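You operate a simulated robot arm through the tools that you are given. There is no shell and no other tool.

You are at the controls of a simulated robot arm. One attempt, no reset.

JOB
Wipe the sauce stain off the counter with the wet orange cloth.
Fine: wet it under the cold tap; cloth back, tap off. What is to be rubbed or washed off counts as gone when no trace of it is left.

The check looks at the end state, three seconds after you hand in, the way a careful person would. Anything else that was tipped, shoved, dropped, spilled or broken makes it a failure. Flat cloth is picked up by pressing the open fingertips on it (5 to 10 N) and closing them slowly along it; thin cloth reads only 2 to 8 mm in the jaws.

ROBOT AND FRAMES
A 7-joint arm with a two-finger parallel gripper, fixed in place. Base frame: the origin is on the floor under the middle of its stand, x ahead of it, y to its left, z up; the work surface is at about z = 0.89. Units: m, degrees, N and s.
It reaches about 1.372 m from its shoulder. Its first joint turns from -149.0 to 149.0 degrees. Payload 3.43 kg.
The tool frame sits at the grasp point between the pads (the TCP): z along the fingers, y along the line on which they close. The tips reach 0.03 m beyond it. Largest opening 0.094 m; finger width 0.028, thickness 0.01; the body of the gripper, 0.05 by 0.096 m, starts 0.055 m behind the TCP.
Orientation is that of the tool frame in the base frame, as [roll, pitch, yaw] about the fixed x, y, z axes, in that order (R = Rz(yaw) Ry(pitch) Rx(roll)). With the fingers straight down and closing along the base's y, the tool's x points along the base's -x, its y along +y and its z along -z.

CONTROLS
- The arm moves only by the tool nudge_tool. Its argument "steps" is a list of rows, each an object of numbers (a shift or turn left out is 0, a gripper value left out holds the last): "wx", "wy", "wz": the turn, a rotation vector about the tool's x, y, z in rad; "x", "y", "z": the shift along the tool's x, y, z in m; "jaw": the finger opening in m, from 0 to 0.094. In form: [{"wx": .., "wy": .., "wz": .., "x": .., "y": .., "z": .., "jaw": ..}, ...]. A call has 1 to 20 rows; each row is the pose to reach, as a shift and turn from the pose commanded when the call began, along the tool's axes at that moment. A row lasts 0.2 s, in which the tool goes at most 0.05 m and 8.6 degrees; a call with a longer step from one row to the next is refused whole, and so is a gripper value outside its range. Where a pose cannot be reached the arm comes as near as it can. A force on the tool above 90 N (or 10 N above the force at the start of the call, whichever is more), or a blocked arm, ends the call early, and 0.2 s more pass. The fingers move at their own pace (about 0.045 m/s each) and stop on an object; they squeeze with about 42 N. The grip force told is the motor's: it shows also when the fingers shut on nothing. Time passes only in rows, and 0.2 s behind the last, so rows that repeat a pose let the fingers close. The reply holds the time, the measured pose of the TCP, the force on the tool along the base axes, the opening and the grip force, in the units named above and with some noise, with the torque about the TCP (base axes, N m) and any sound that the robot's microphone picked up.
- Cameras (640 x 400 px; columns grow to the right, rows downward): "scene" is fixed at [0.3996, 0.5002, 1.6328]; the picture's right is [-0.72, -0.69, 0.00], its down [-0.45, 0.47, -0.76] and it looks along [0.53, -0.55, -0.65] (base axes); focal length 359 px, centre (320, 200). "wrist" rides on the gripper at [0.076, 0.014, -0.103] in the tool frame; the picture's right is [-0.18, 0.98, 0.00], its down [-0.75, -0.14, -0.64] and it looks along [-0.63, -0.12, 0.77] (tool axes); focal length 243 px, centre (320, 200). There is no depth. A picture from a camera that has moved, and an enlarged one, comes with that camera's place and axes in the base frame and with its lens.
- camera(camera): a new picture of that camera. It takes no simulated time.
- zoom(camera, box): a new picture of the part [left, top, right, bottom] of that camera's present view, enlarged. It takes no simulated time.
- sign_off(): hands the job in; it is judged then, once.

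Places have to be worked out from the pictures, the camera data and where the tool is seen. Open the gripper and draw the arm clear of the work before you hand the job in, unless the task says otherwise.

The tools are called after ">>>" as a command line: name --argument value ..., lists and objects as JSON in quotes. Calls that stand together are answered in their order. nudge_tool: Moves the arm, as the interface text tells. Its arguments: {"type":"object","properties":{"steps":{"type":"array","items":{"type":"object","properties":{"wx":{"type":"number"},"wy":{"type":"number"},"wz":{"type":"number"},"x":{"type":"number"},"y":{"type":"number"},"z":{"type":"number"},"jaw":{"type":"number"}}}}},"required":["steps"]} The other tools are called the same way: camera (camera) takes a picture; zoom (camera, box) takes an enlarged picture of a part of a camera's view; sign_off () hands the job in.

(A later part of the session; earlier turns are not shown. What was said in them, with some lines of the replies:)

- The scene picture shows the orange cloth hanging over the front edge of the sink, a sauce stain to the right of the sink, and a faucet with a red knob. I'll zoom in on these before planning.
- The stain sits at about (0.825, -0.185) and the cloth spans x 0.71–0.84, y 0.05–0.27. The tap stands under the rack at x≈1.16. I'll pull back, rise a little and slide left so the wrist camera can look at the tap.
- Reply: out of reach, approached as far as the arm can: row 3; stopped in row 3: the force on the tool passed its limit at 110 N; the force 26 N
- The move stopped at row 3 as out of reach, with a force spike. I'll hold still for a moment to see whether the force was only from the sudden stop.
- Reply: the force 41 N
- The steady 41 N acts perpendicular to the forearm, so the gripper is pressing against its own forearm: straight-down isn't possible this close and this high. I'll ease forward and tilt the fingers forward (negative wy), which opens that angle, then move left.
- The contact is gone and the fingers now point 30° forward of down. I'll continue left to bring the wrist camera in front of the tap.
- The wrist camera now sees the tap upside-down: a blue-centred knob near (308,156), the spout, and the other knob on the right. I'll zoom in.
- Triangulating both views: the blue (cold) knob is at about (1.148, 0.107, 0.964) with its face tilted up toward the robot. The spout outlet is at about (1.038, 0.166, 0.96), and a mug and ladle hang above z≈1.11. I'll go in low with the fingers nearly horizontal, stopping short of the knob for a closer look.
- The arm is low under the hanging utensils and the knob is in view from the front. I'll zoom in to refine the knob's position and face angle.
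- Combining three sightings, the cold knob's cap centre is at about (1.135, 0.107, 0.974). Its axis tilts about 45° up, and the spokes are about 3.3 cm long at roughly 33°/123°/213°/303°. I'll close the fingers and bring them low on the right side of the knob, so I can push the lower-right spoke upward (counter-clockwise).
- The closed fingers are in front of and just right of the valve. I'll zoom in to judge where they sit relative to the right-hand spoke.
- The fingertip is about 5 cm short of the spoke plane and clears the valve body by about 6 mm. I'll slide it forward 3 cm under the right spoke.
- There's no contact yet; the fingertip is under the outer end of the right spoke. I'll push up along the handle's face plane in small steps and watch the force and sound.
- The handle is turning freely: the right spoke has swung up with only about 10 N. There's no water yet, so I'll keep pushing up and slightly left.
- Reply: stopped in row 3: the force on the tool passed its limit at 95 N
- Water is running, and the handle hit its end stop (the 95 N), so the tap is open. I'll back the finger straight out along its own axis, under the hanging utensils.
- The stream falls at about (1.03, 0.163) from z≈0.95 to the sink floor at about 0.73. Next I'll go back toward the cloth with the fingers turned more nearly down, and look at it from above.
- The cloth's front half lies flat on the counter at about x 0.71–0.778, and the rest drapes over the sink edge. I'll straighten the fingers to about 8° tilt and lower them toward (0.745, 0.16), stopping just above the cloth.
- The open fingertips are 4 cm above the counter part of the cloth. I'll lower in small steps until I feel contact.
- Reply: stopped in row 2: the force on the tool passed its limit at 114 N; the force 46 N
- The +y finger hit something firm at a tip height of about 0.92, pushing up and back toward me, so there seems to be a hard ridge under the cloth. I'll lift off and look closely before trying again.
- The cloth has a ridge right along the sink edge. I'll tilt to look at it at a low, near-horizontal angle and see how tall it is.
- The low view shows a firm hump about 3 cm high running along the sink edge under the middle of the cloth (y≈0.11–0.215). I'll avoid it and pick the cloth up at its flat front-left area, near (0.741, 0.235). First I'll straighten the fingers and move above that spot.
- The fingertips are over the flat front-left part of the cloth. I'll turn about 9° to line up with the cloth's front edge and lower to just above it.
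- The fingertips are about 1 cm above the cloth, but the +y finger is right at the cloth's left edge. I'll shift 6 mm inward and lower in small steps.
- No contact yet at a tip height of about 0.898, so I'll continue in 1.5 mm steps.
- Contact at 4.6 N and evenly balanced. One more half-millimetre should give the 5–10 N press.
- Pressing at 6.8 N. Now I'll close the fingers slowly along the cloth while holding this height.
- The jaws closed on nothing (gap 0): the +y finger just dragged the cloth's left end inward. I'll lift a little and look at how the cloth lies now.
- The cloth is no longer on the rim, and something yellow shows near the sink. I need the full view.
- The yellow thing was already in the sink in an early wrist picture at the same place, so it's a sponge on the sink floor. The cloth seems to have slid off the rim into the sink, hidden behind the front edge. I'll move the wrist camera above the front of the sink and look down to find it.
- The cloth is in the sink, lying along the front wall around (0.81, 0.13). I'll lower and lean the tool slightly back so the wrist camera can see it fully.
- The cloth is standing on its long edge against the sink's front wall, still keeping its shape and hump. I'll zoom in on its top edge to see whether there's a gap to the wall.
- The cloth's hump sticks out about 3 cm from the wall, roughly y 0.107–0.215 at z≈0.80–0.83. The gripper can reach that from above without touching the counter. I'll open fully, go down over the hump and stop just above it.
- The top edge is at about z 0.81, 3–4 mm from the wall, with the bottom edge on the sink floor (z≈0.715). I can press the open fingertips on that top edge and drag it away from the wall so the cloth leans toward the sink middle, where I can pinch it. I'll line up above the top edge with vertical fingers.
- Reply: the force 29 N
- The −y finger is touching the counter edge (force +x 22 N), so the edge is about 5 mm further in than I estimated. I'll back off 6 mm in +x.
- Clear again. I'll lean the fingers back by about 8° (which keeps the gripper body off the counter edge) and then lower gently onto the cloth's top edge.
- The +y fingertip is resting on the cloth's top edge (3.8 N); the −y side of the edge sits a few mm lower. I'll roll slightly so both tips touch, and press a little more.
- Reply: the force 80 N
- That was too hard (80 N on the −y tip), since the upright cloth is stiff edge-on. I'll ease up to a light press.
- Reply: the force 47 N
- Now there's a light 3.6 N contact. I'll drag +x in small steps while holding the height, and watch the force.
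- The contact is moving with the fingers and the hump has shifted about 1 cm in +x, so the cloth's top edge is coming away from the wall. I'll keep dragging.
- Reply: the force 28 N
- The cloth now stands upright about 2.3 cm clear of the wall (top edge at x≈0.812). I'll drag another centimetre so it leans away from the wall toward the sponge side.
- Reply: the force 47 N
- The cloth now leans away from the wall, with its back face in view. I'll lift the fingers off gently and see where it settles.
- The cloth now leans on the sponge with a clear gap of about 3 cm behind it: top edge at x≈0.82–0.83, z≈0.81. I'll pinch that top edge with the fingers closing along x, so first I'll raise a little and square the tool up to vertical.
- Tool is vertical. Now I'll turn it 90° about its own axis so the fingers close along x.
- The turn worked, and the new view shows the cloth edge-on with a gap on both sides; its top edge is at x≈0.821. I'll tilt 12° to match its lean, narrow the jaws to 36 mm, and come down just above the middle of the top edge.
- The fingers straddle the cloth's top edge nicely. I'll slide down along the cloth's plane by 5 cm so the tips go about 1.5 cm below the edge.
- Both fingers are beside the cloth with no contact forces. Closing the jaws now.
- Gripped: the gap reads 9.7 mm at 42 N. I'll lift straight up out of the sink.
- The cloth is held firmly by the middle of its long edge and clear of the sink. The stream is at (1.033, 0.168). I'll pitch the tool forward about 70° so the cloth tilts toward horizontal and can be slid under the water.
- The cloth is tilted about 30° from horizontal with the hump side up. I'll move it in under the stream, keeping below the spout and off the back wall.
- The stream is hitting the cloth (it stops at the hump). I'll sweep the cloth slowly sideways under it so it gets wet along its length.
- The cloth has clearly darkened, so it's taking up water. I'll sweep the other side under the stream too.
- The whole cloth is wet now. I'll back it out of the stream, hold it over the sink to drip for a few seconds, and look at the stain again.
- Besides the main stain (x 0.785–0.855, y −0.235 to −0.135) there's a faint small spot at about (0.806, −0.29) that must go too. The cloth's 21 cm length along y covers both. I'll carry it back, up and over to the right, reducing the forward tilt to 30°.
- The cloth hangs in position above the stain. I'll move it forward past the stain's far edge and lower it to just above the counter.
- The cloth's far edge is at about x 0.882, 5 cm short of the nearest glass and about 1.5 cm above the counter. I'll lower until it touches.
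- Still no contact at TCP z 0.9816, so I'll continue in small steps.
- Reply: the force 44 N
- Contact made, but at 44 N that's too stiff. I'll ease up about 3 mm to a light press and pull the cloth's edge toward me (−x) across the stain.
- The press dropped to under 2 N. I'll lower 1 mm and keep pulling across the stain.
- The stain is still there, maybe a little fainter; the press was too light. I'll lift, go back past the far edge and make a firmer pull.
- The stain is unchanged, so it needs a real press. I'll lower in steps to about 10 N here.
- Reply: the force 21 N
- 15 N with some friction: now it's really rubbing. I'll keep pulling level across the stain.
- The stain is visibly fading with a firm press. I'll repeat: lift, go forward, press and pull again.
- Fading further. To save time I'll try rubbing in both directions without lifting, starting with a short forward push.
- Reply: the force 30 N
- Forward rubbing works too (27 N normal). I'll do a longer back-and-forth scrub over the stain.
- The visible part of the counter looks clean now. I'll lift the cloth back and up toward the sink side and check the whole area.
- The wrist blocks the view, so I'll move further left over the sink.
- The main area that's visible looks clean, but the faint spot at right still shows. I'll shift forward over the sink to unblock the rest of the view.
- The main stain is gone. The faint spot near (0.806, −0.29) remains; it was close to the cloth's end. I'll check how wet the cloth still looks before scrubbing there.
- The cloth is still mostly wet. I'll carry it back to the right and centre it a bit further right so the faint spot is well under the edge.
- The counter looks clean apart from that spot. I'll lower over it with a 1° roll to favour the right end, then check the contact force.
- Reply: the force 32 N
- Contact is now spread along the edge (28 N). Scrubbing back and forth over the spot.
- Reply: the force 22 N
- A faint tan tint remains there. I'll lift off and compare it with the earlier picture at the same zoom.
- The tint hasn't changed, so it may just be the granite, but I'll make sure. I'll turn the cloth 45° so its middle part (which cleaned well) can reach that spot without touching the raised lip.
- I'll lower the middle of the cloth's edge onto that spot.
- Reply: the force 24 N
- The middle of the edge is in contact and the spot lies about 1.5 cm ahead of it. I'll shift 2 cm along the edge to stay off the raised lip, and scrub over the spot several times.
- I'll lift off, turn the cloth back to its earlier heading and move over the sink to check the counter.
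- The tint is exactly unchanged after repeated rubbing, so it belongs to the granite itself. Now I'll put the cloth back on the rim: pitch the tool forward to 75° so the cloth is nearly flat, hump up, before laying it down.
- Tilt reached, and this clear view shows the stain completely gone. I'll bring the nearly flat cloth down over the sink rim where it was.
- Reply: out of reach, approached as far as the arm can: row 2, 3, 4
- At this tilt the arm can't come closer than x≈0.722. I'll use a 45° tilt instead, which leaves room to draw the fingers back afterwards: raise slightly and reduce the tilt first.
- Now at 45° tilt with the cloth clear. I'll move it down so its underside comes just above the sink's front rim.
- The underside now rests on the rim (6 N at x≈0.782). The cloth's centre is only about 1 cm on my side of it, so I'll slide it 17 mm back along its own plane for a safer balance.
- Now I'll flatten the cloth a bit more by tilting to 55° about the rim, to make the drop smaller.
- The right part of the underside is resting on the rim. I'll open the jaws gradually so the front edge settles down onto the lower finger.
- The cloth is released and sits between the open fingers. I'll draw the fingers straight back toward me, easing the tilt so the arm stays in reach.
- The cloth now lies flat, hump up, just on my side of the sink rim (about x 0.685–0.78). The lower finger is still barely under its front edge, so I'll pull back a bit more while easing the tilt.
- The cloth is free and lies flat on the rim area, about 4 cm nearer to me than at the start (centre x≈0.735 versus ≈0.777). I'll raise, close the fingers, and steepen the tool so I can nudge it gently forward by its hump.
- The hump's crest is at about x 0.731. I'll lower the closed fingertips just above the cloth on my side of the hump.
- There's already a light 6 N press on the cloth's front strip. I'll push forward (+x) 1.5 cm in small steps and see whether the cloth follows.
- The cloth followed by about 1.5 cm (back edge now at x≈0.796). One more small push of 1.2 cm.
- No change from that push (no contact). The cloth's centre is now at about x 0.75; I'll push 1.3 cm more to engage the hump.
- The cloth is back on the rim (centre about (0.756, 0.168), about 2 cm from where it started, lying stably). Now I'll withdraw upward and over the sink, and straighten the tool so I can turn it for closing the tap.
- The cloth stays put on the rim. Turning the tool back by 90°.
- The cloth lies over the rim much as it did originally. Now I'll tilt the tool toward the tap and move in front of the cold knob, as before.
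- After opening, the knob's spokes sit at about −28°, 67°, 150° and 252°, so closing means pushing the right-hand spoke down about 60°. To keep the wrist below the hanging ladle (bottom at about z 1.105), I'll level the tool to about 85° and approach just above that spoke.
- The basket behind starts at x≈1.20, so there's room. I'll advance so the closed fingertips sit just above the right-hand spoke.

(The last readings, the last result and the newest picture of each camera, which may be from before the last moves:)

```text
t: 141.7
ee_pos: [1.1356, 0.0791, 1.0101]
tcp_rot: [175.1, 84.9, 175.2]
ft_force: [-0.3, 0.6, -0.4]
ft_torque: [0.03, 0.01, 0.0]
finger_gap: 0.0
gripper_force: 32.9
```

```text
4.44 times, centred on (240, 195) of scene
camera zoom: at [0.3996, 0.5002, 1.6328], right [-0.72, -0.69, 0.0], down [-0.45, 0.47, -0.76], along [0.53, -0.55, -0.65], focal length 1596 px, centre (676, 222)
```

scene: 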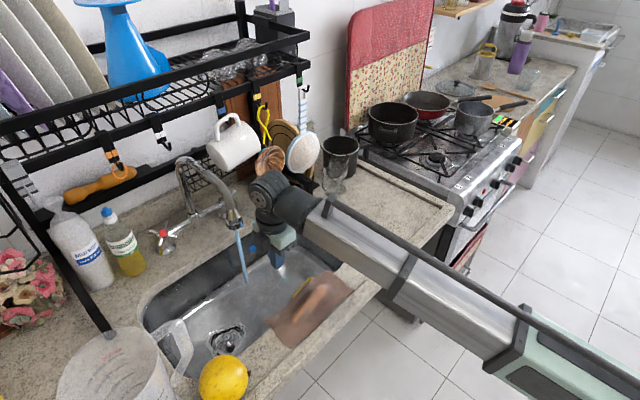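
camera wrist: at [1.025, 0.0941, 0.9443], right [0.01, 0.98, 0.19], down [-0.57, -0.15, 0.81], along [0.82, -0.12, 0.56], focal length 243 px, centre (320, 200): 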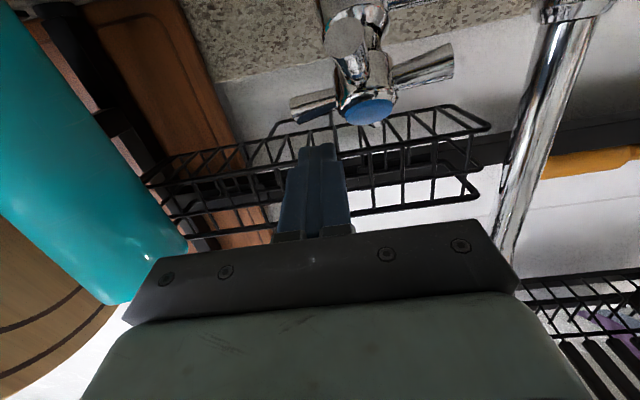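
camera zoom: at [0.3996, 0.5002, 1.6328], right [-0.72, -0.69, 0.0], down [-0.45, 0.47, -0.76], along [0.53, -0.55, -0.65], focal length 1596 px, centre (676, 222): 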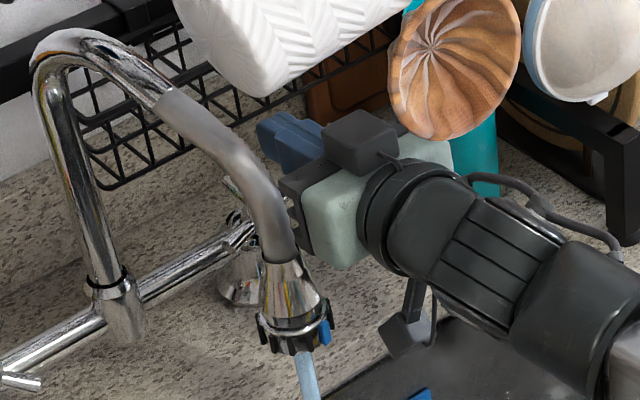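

The fingertip is right above the spoke with no contact. Now I'll push it down along the handle's face plane in small steps.

>>> nudge_tool --steps '[{"x": 0.0047, "z": -0.0037}, {"x": 0.0094, "z": -0.0074}, {"x": 0.0141, "z": -0.0111}, {"x": 0.0187, "z": -0.0149}]'

>>> camera --camera "wrist"

>>> zoom --camera "scene" --box '[190, 150, 290, 270]'

```text
t: 142.7
ee_pos: [1.1193, 0.079, 0.9928]
tcp_rot: [175.3, 85.0, 175.4]
ft_force: [1.0, -0.6, 3.3]
ft_torque: [-0.04, -0.07, -0.05]
finger_gap: 0.0
gripper_force: 33.0
```

```text
taken
camera wrist: at [1.0088, 0.0947, 0.9278], right [0.01, 0.98, 0.19], down [-0.57, -0.15, 0.81], along [0.82, -0.12, 0.56], focal length 243 px, centre (320, 200)
```

wrist: 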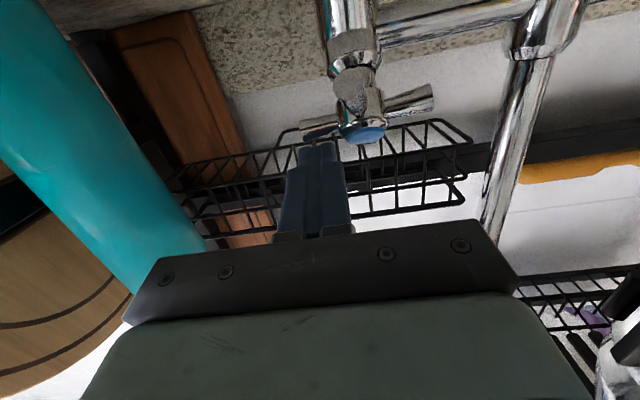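

```text
3.33 times, centred on (240, 210) of scene
camera zoom: at [0.3996, 0.5002, 1.6328], right [-0.72, -0.69, 0.0], down [-0.45, 0.47, -0.76], along [0.53, -0.55, -0.65], focal length 1197 px, centre (587, 167)
```

zoom: 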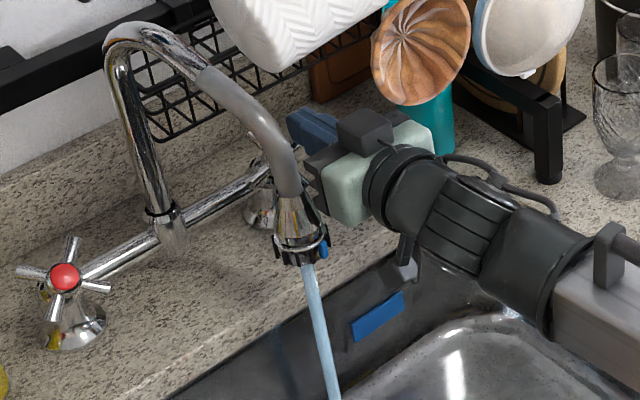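

Contact begins (3 N). I'll continue pushing, a bit more vertically so the fingertip stays over the spoke.

>>> nudge_tool --steps '[{"x": 0.0062, "z": -0.0025}, {"x": 0.0124, "z": -0.005}, {"x": 0.0186, "z": -0.0075}]'

>>> zoom --camera "scene" --box '[190, 150, 290, 270]'

>>> camera --camera "wrist"

```text
t: 143.5
ee_pos: [1.1072, 0.0793, 0.9764]
tcp_rot: [174.7, 85.0, 174.9]
ft_force: [-16.3, -3.2, 25.4]
ft_torque: [0.21, -0.33, 0.06]
finger_gap: 0.0
gripper_force: 33.6
```

```text
3.33 times, centred on (240, 210) of scene
camera zoom: at [0.3996, 0.5002, 1.6328], right [-0.72, -0.69, 0.0], down [-0.45, 0.47, -0.76], along [0.53, -0.55, -0.65], focal length 1197 px, centre (587, 167)
```

zoom: 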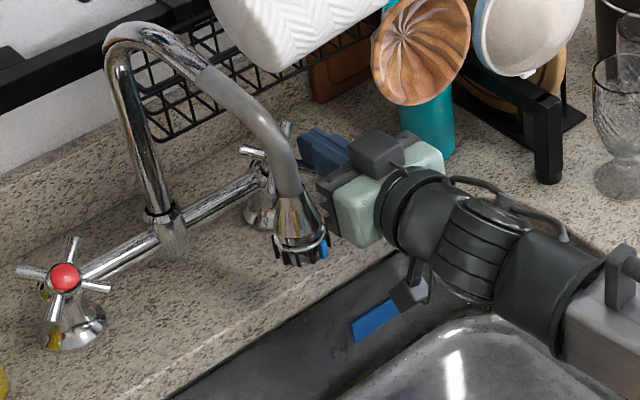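

```text
taken
camera wrist: at [0.9979, 0.0944, 0.9112], right [0.01, 0.98, 0.19], down [-0.57, -0.15, 0.8], along [0.82, -0.12, 0.56], focal length 243 px, centre (320, 200)
```

wrist: 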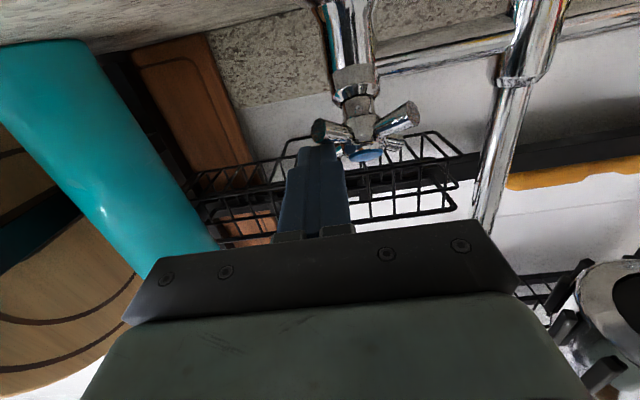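

The water has stopped. I'll push a little further to be sure the handle is fully at its closed stop.

>>> nudge_tool --steps '[{"x": 0.003, "z": -0.0008}, {"x": 0.0062, "z": -0.0015}, {"x": 0.0062, "z": -0.0015}]'

>>> zoom --camera "wrist" --box '[270, 60, 450, 200]'

```text
t: 144.3
ee_pos: [1.1083, 0.0793, 0.9757]
tcp_rot: [173.4, 85.6, 173.9]
ft_force: [13.7, -14.6, 63.6]
ft_torque: [0.41, -1.62, -0.41]
finger_gap: 0.0
gripper_force: 32.9
```

```text
2.86 times, centred on (360, 130) of wrist
camera zoom: at [0.9984, 0.0936, 0.9094], right [0.01, 0.98, 0.19], down [-0.58, -0.15, 0.8], along [0.81, -0.12, 0.57], focal length 693 px, centre (206, 400)
```

zoom: 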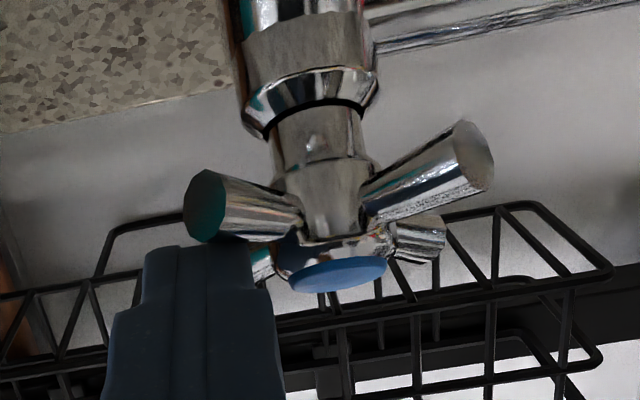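

63 N with no movement: the handle is at its closed stop. I'll relieve the pressure and back straight out.

>>> nudge_tool --steps '[{"x": -0.004}, {"x": -0.006, "z": -0.01}, {"x": -0.006, "z": -0.045}, {"x": -0.006, "z": -0.09}, {"x": -0.006, "z": -0.135}, {"x": -0.006, "z": -0.18}, {"x": -0.006, "z": -0.21}]'

>>> camera --camera "scene"

>>> zoom --camera "scene" --box '[150, 150, 310, 300]'

>>> camera --camera "wrist"

```text
t: 145.9
ee_pos: [0.8982, 0.0796, 0.9968]
tcp_rot: [175.1, 84.9, 175.2]
ft_force: [-0.1, 0.2, 0.9]
ft_torque: [-0.05, 0.01, 0.0]
finger_gap: 0.0003
gripper_force: 33.1
```

```text
taken
```

scene: 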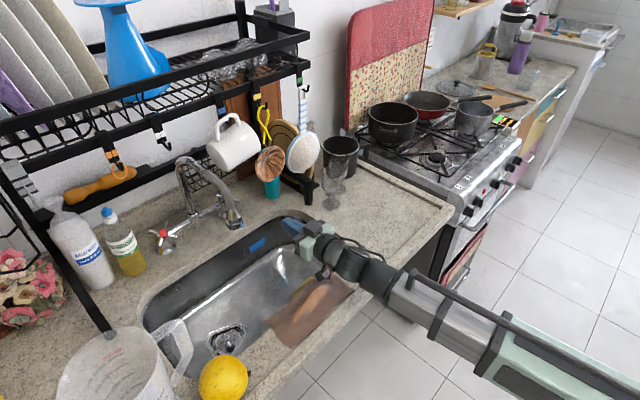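

```text
2.67 times, centred on (230, 225) of scene
camera zoom: at [0.3996, 0.5002, 1.6328], right [-0.72, -0.69, 0.0], down [-0.45, 0.47, -0.76], along [0.53, -0.55, -0.65], focal length 958 px, centre (560, 133)
```

zoom: 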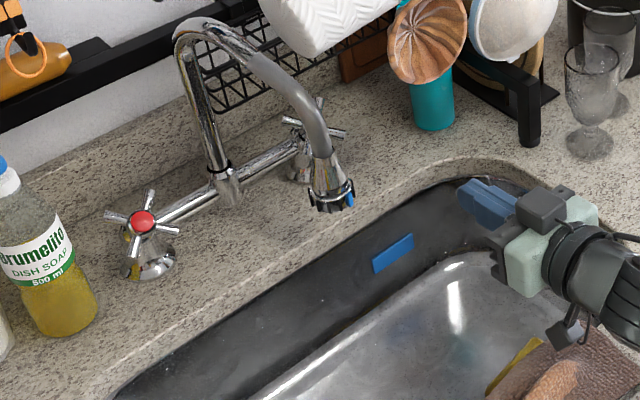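

```text
taken
camera wrist: at [0.789, 0.0925, 0.9299], right [0.02, 0.98, 0.19], down [-0.57, -0.15, 0.81], along [0.82, -0.12, 0.56], focal length 243 px, centre (320, 200)
```

wrist: 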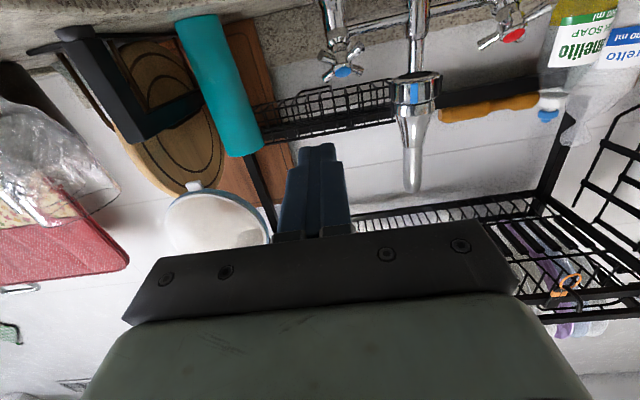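

The tap is closed with its cross back in the original position, and no water is running. I'll lift up and back away from the cloth, opening the gripper.

>>> nudge_tool --steps '[{"x": -0.03, "z": -0.003}, {"x": -0.055, "z": -0.02}, {"x": -0.06, "z": -0.06}, {"x": -0.075, "z": -0.1, "wy": 0.1}, {"x": -0.11, "z": -0.12, "wy": 0.22}, {"x": -0.14, "z": -0.12, "wy": 0.35}, {"x": -0.17, "z": -0.115, "wy": 0.48, "jaw": 0.05}, {"x": -0.18, "z": -0.1, "wy": 0.61, "jaw": 0.09}, {"x": -0.185, "z": -0.1, "wy": 0.74, "jaw": 0.094}, {"x": -0.19, "z": -0.1, "wy": 0.87, "jaw": 0.094}, {"x": -0.19, "z": -0.1, "wy": 0.95, "jaw": 0.094}, {"x": -0.19, "z": -0.1, "wy": 0.95, "jaw": 0.094}]'

>>> camera --camera "scene"

```text
t: 148.5
ee_pos: [0.8164, 0.0791, 1.1922]
tcp_rot: [179.5, 30.5, 179.8]
ft_force: [0.7, -0.6, 0.4]
ft_torque: [-0.01, 0.0, 0.03]
finger_gap: 0.0941
gripper_force: 0.1
```

```text
taken
```

scene: 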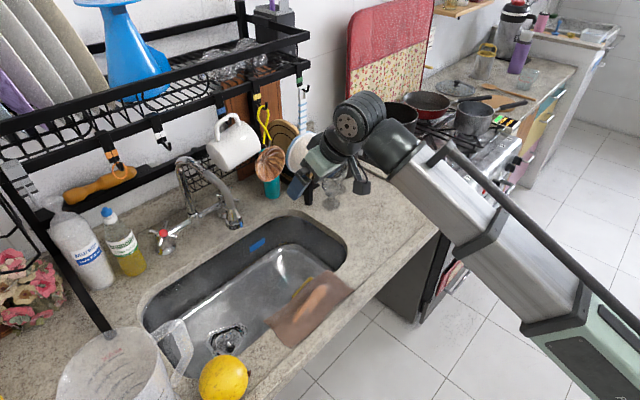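

The gripper is open and clear. I'll inspect the cloth, sponge, counter and tap closely.

>>> zoom --camera "scene" --box '[240, 240, 380, 360]'

>>> zoom --camera "scene" --box '[320, 160, 460, 260]'

>>> zoom --camera "scene" --box '[140, 140, 300, 260]'

>>> camera --camera "wrist"

```text
3.33 times, centred on (310, 300) of scene
camera zoom: at [0.3996, 0.5002, 1.6328], right [-0.72, -0.69, 0.0], down [-0.45, 0.47, -0.76], along [0.53, -0.55, -0.65], focal length 1197 px, centre (353, -133)
```

zoom: 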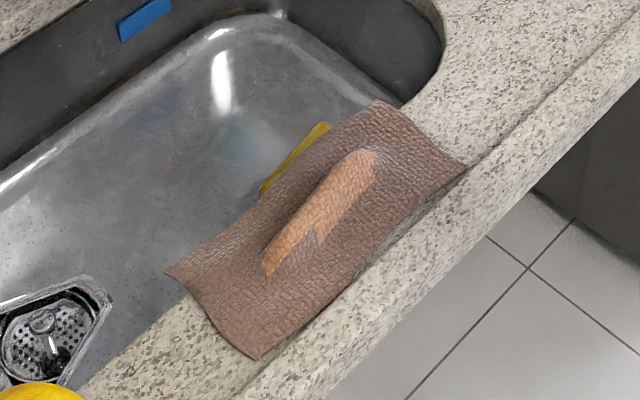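

```text
4.00 times, centred on (390, 210) of scene
camera zoom: at [0.3996, 0.5002, 1.6328], right [-0.72, -0.69, 0.0], down [-0.45, 0.47, -0.76], along [0.53, -0.55, -0.65], focal length 1437 px, centre (40, 160)
```

zoom: 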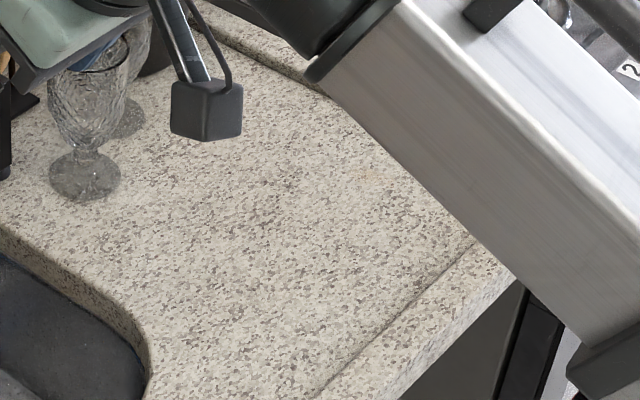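

```text
3.33 times, centred on (220, 200) of scene
camera zoom: at [0.3996, 0.5002, 1.6328], right [-0.72, -0.69, 0.0], down [-0.45, 0.47, -0.76], along [0.53, -0.55, -0.65], focal length 1197 px, centre (653, 200)
```

zoom: 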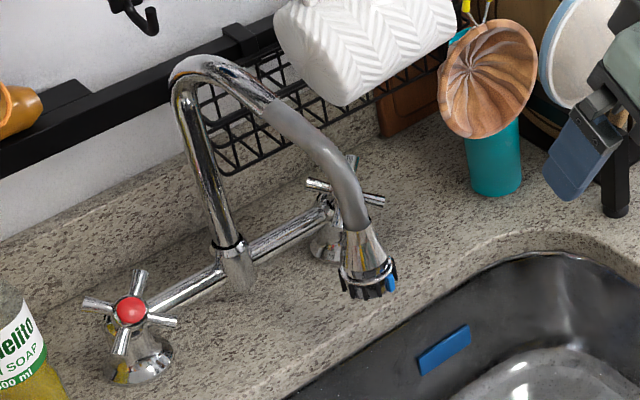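

```text
taken
camera wrist: at [0.6971, 0.0922, 1.2425], right [0.16, 0.98, 0.1], down [0.32, -0.15, 0.93], along [0.93, -0.11, -0.34], focal length 243 px, centre (320, 200)
```

wrist: 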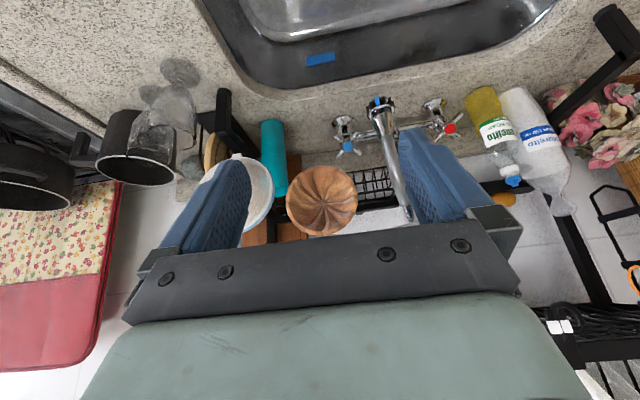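

The tap is closed with its handle as at the start, the cloth is over the rim, and the utensils and sponge are untouched. I'll take one last close look at the stain area for any trace.

>>> zoom --camera "scene" --box '[355, 200, 400, 235]'

>>> zoom --camera "scene" --box '[380, 190, 425, 225]'

>>> zoom --camera "wrist" --box '[0, 0, 200, 140]'

```text
11.43 times, centred on (378, 218) of scene
camera zoom: at [0.3996, 0.5002, 1.6328], right [-0.72, -0.69, 0.0], down [-0.45, 0.47, -0.76], along [0.53, -0.55, -0.65], focal length 4105 px, centre (-337, 0)
```

zoom: 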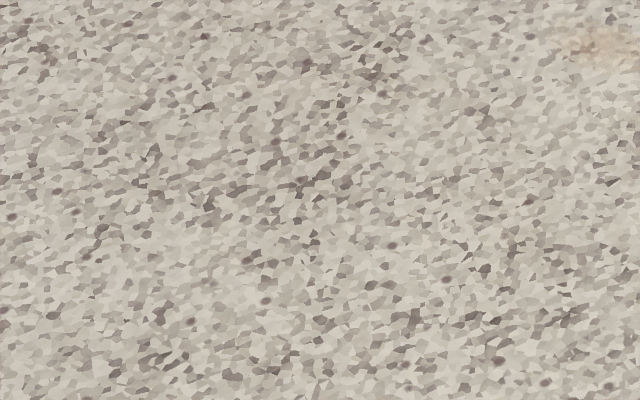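

```text
11.43 times, centred on (402, 208) of scene
camera zoom: at [0.3996, 0.5002, 1.6328], right [-0.72, -0.69, 0.0], down [-0.45, 0.47, -0.76], along [0.53, -0.55, -0.65], focal length 4105 px, centre (-623, 114)
```

zoom: 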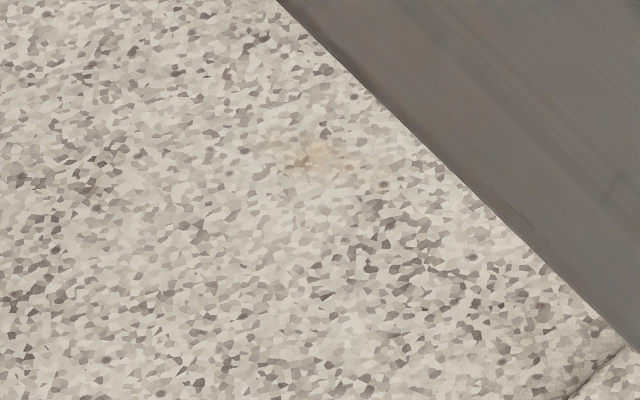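

```text
2.86 times, centred on (100, 70) of wrist
camera zoom: at [0.6971, 0.0922, 1.2425], right [0.16, 0.98, 0.1], down [0.32, -0.15, 0.93], along [0.93, -0.11, -0.34], focal length 693 px, centre (949, 571)
```

zoom: 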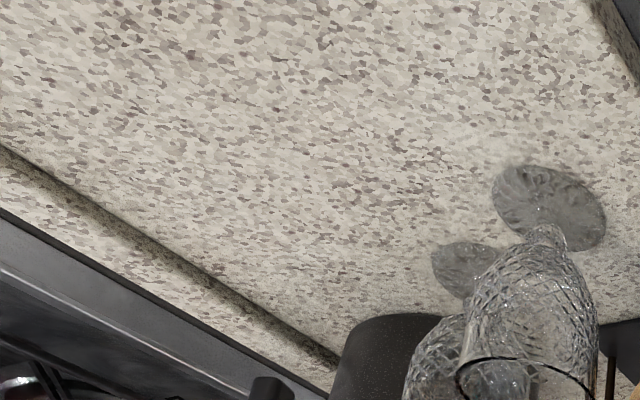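

The stain area is perfectly clean. The pale tan fleck further right looked the same before and after rubbing, so it's part of the granite. The cloth is back over the rim, the tap is off, the gripper is open and the arm is clear, so I'm handing in.

>>> sign_off

```text
The job is handed in.
```

The sauce stain is off the counter, wiped with the orange cloth after I wet it under the cold tap. I've handed the job in. In the last close-up there was no trace of the stain.

- **Tap:** The cold tap is off. The handle is back at its closed stop and no water is running.
- **Cloth:** It lies over the front rim of the sink again, hump side up. Its left end is within about 1.5 cm of where it was, but its right end sits about 4 cm nearer the robot. It slid into the sink on my first try at picking it up, so I fetched it out from there.
- **Tan fleck:** A pale fleck about 9 cm right of where the stain was looked the same before and after rubbing. I took it to be part of the granite and left it.
- **Everything else:** The glasses, sponge and hanging utensils look where they were. The cloth leaned on the sponge while I got it out of the sink, but the sponge shows in the same place.

The gripper is open and the arm is raised clear of the sink and counter.
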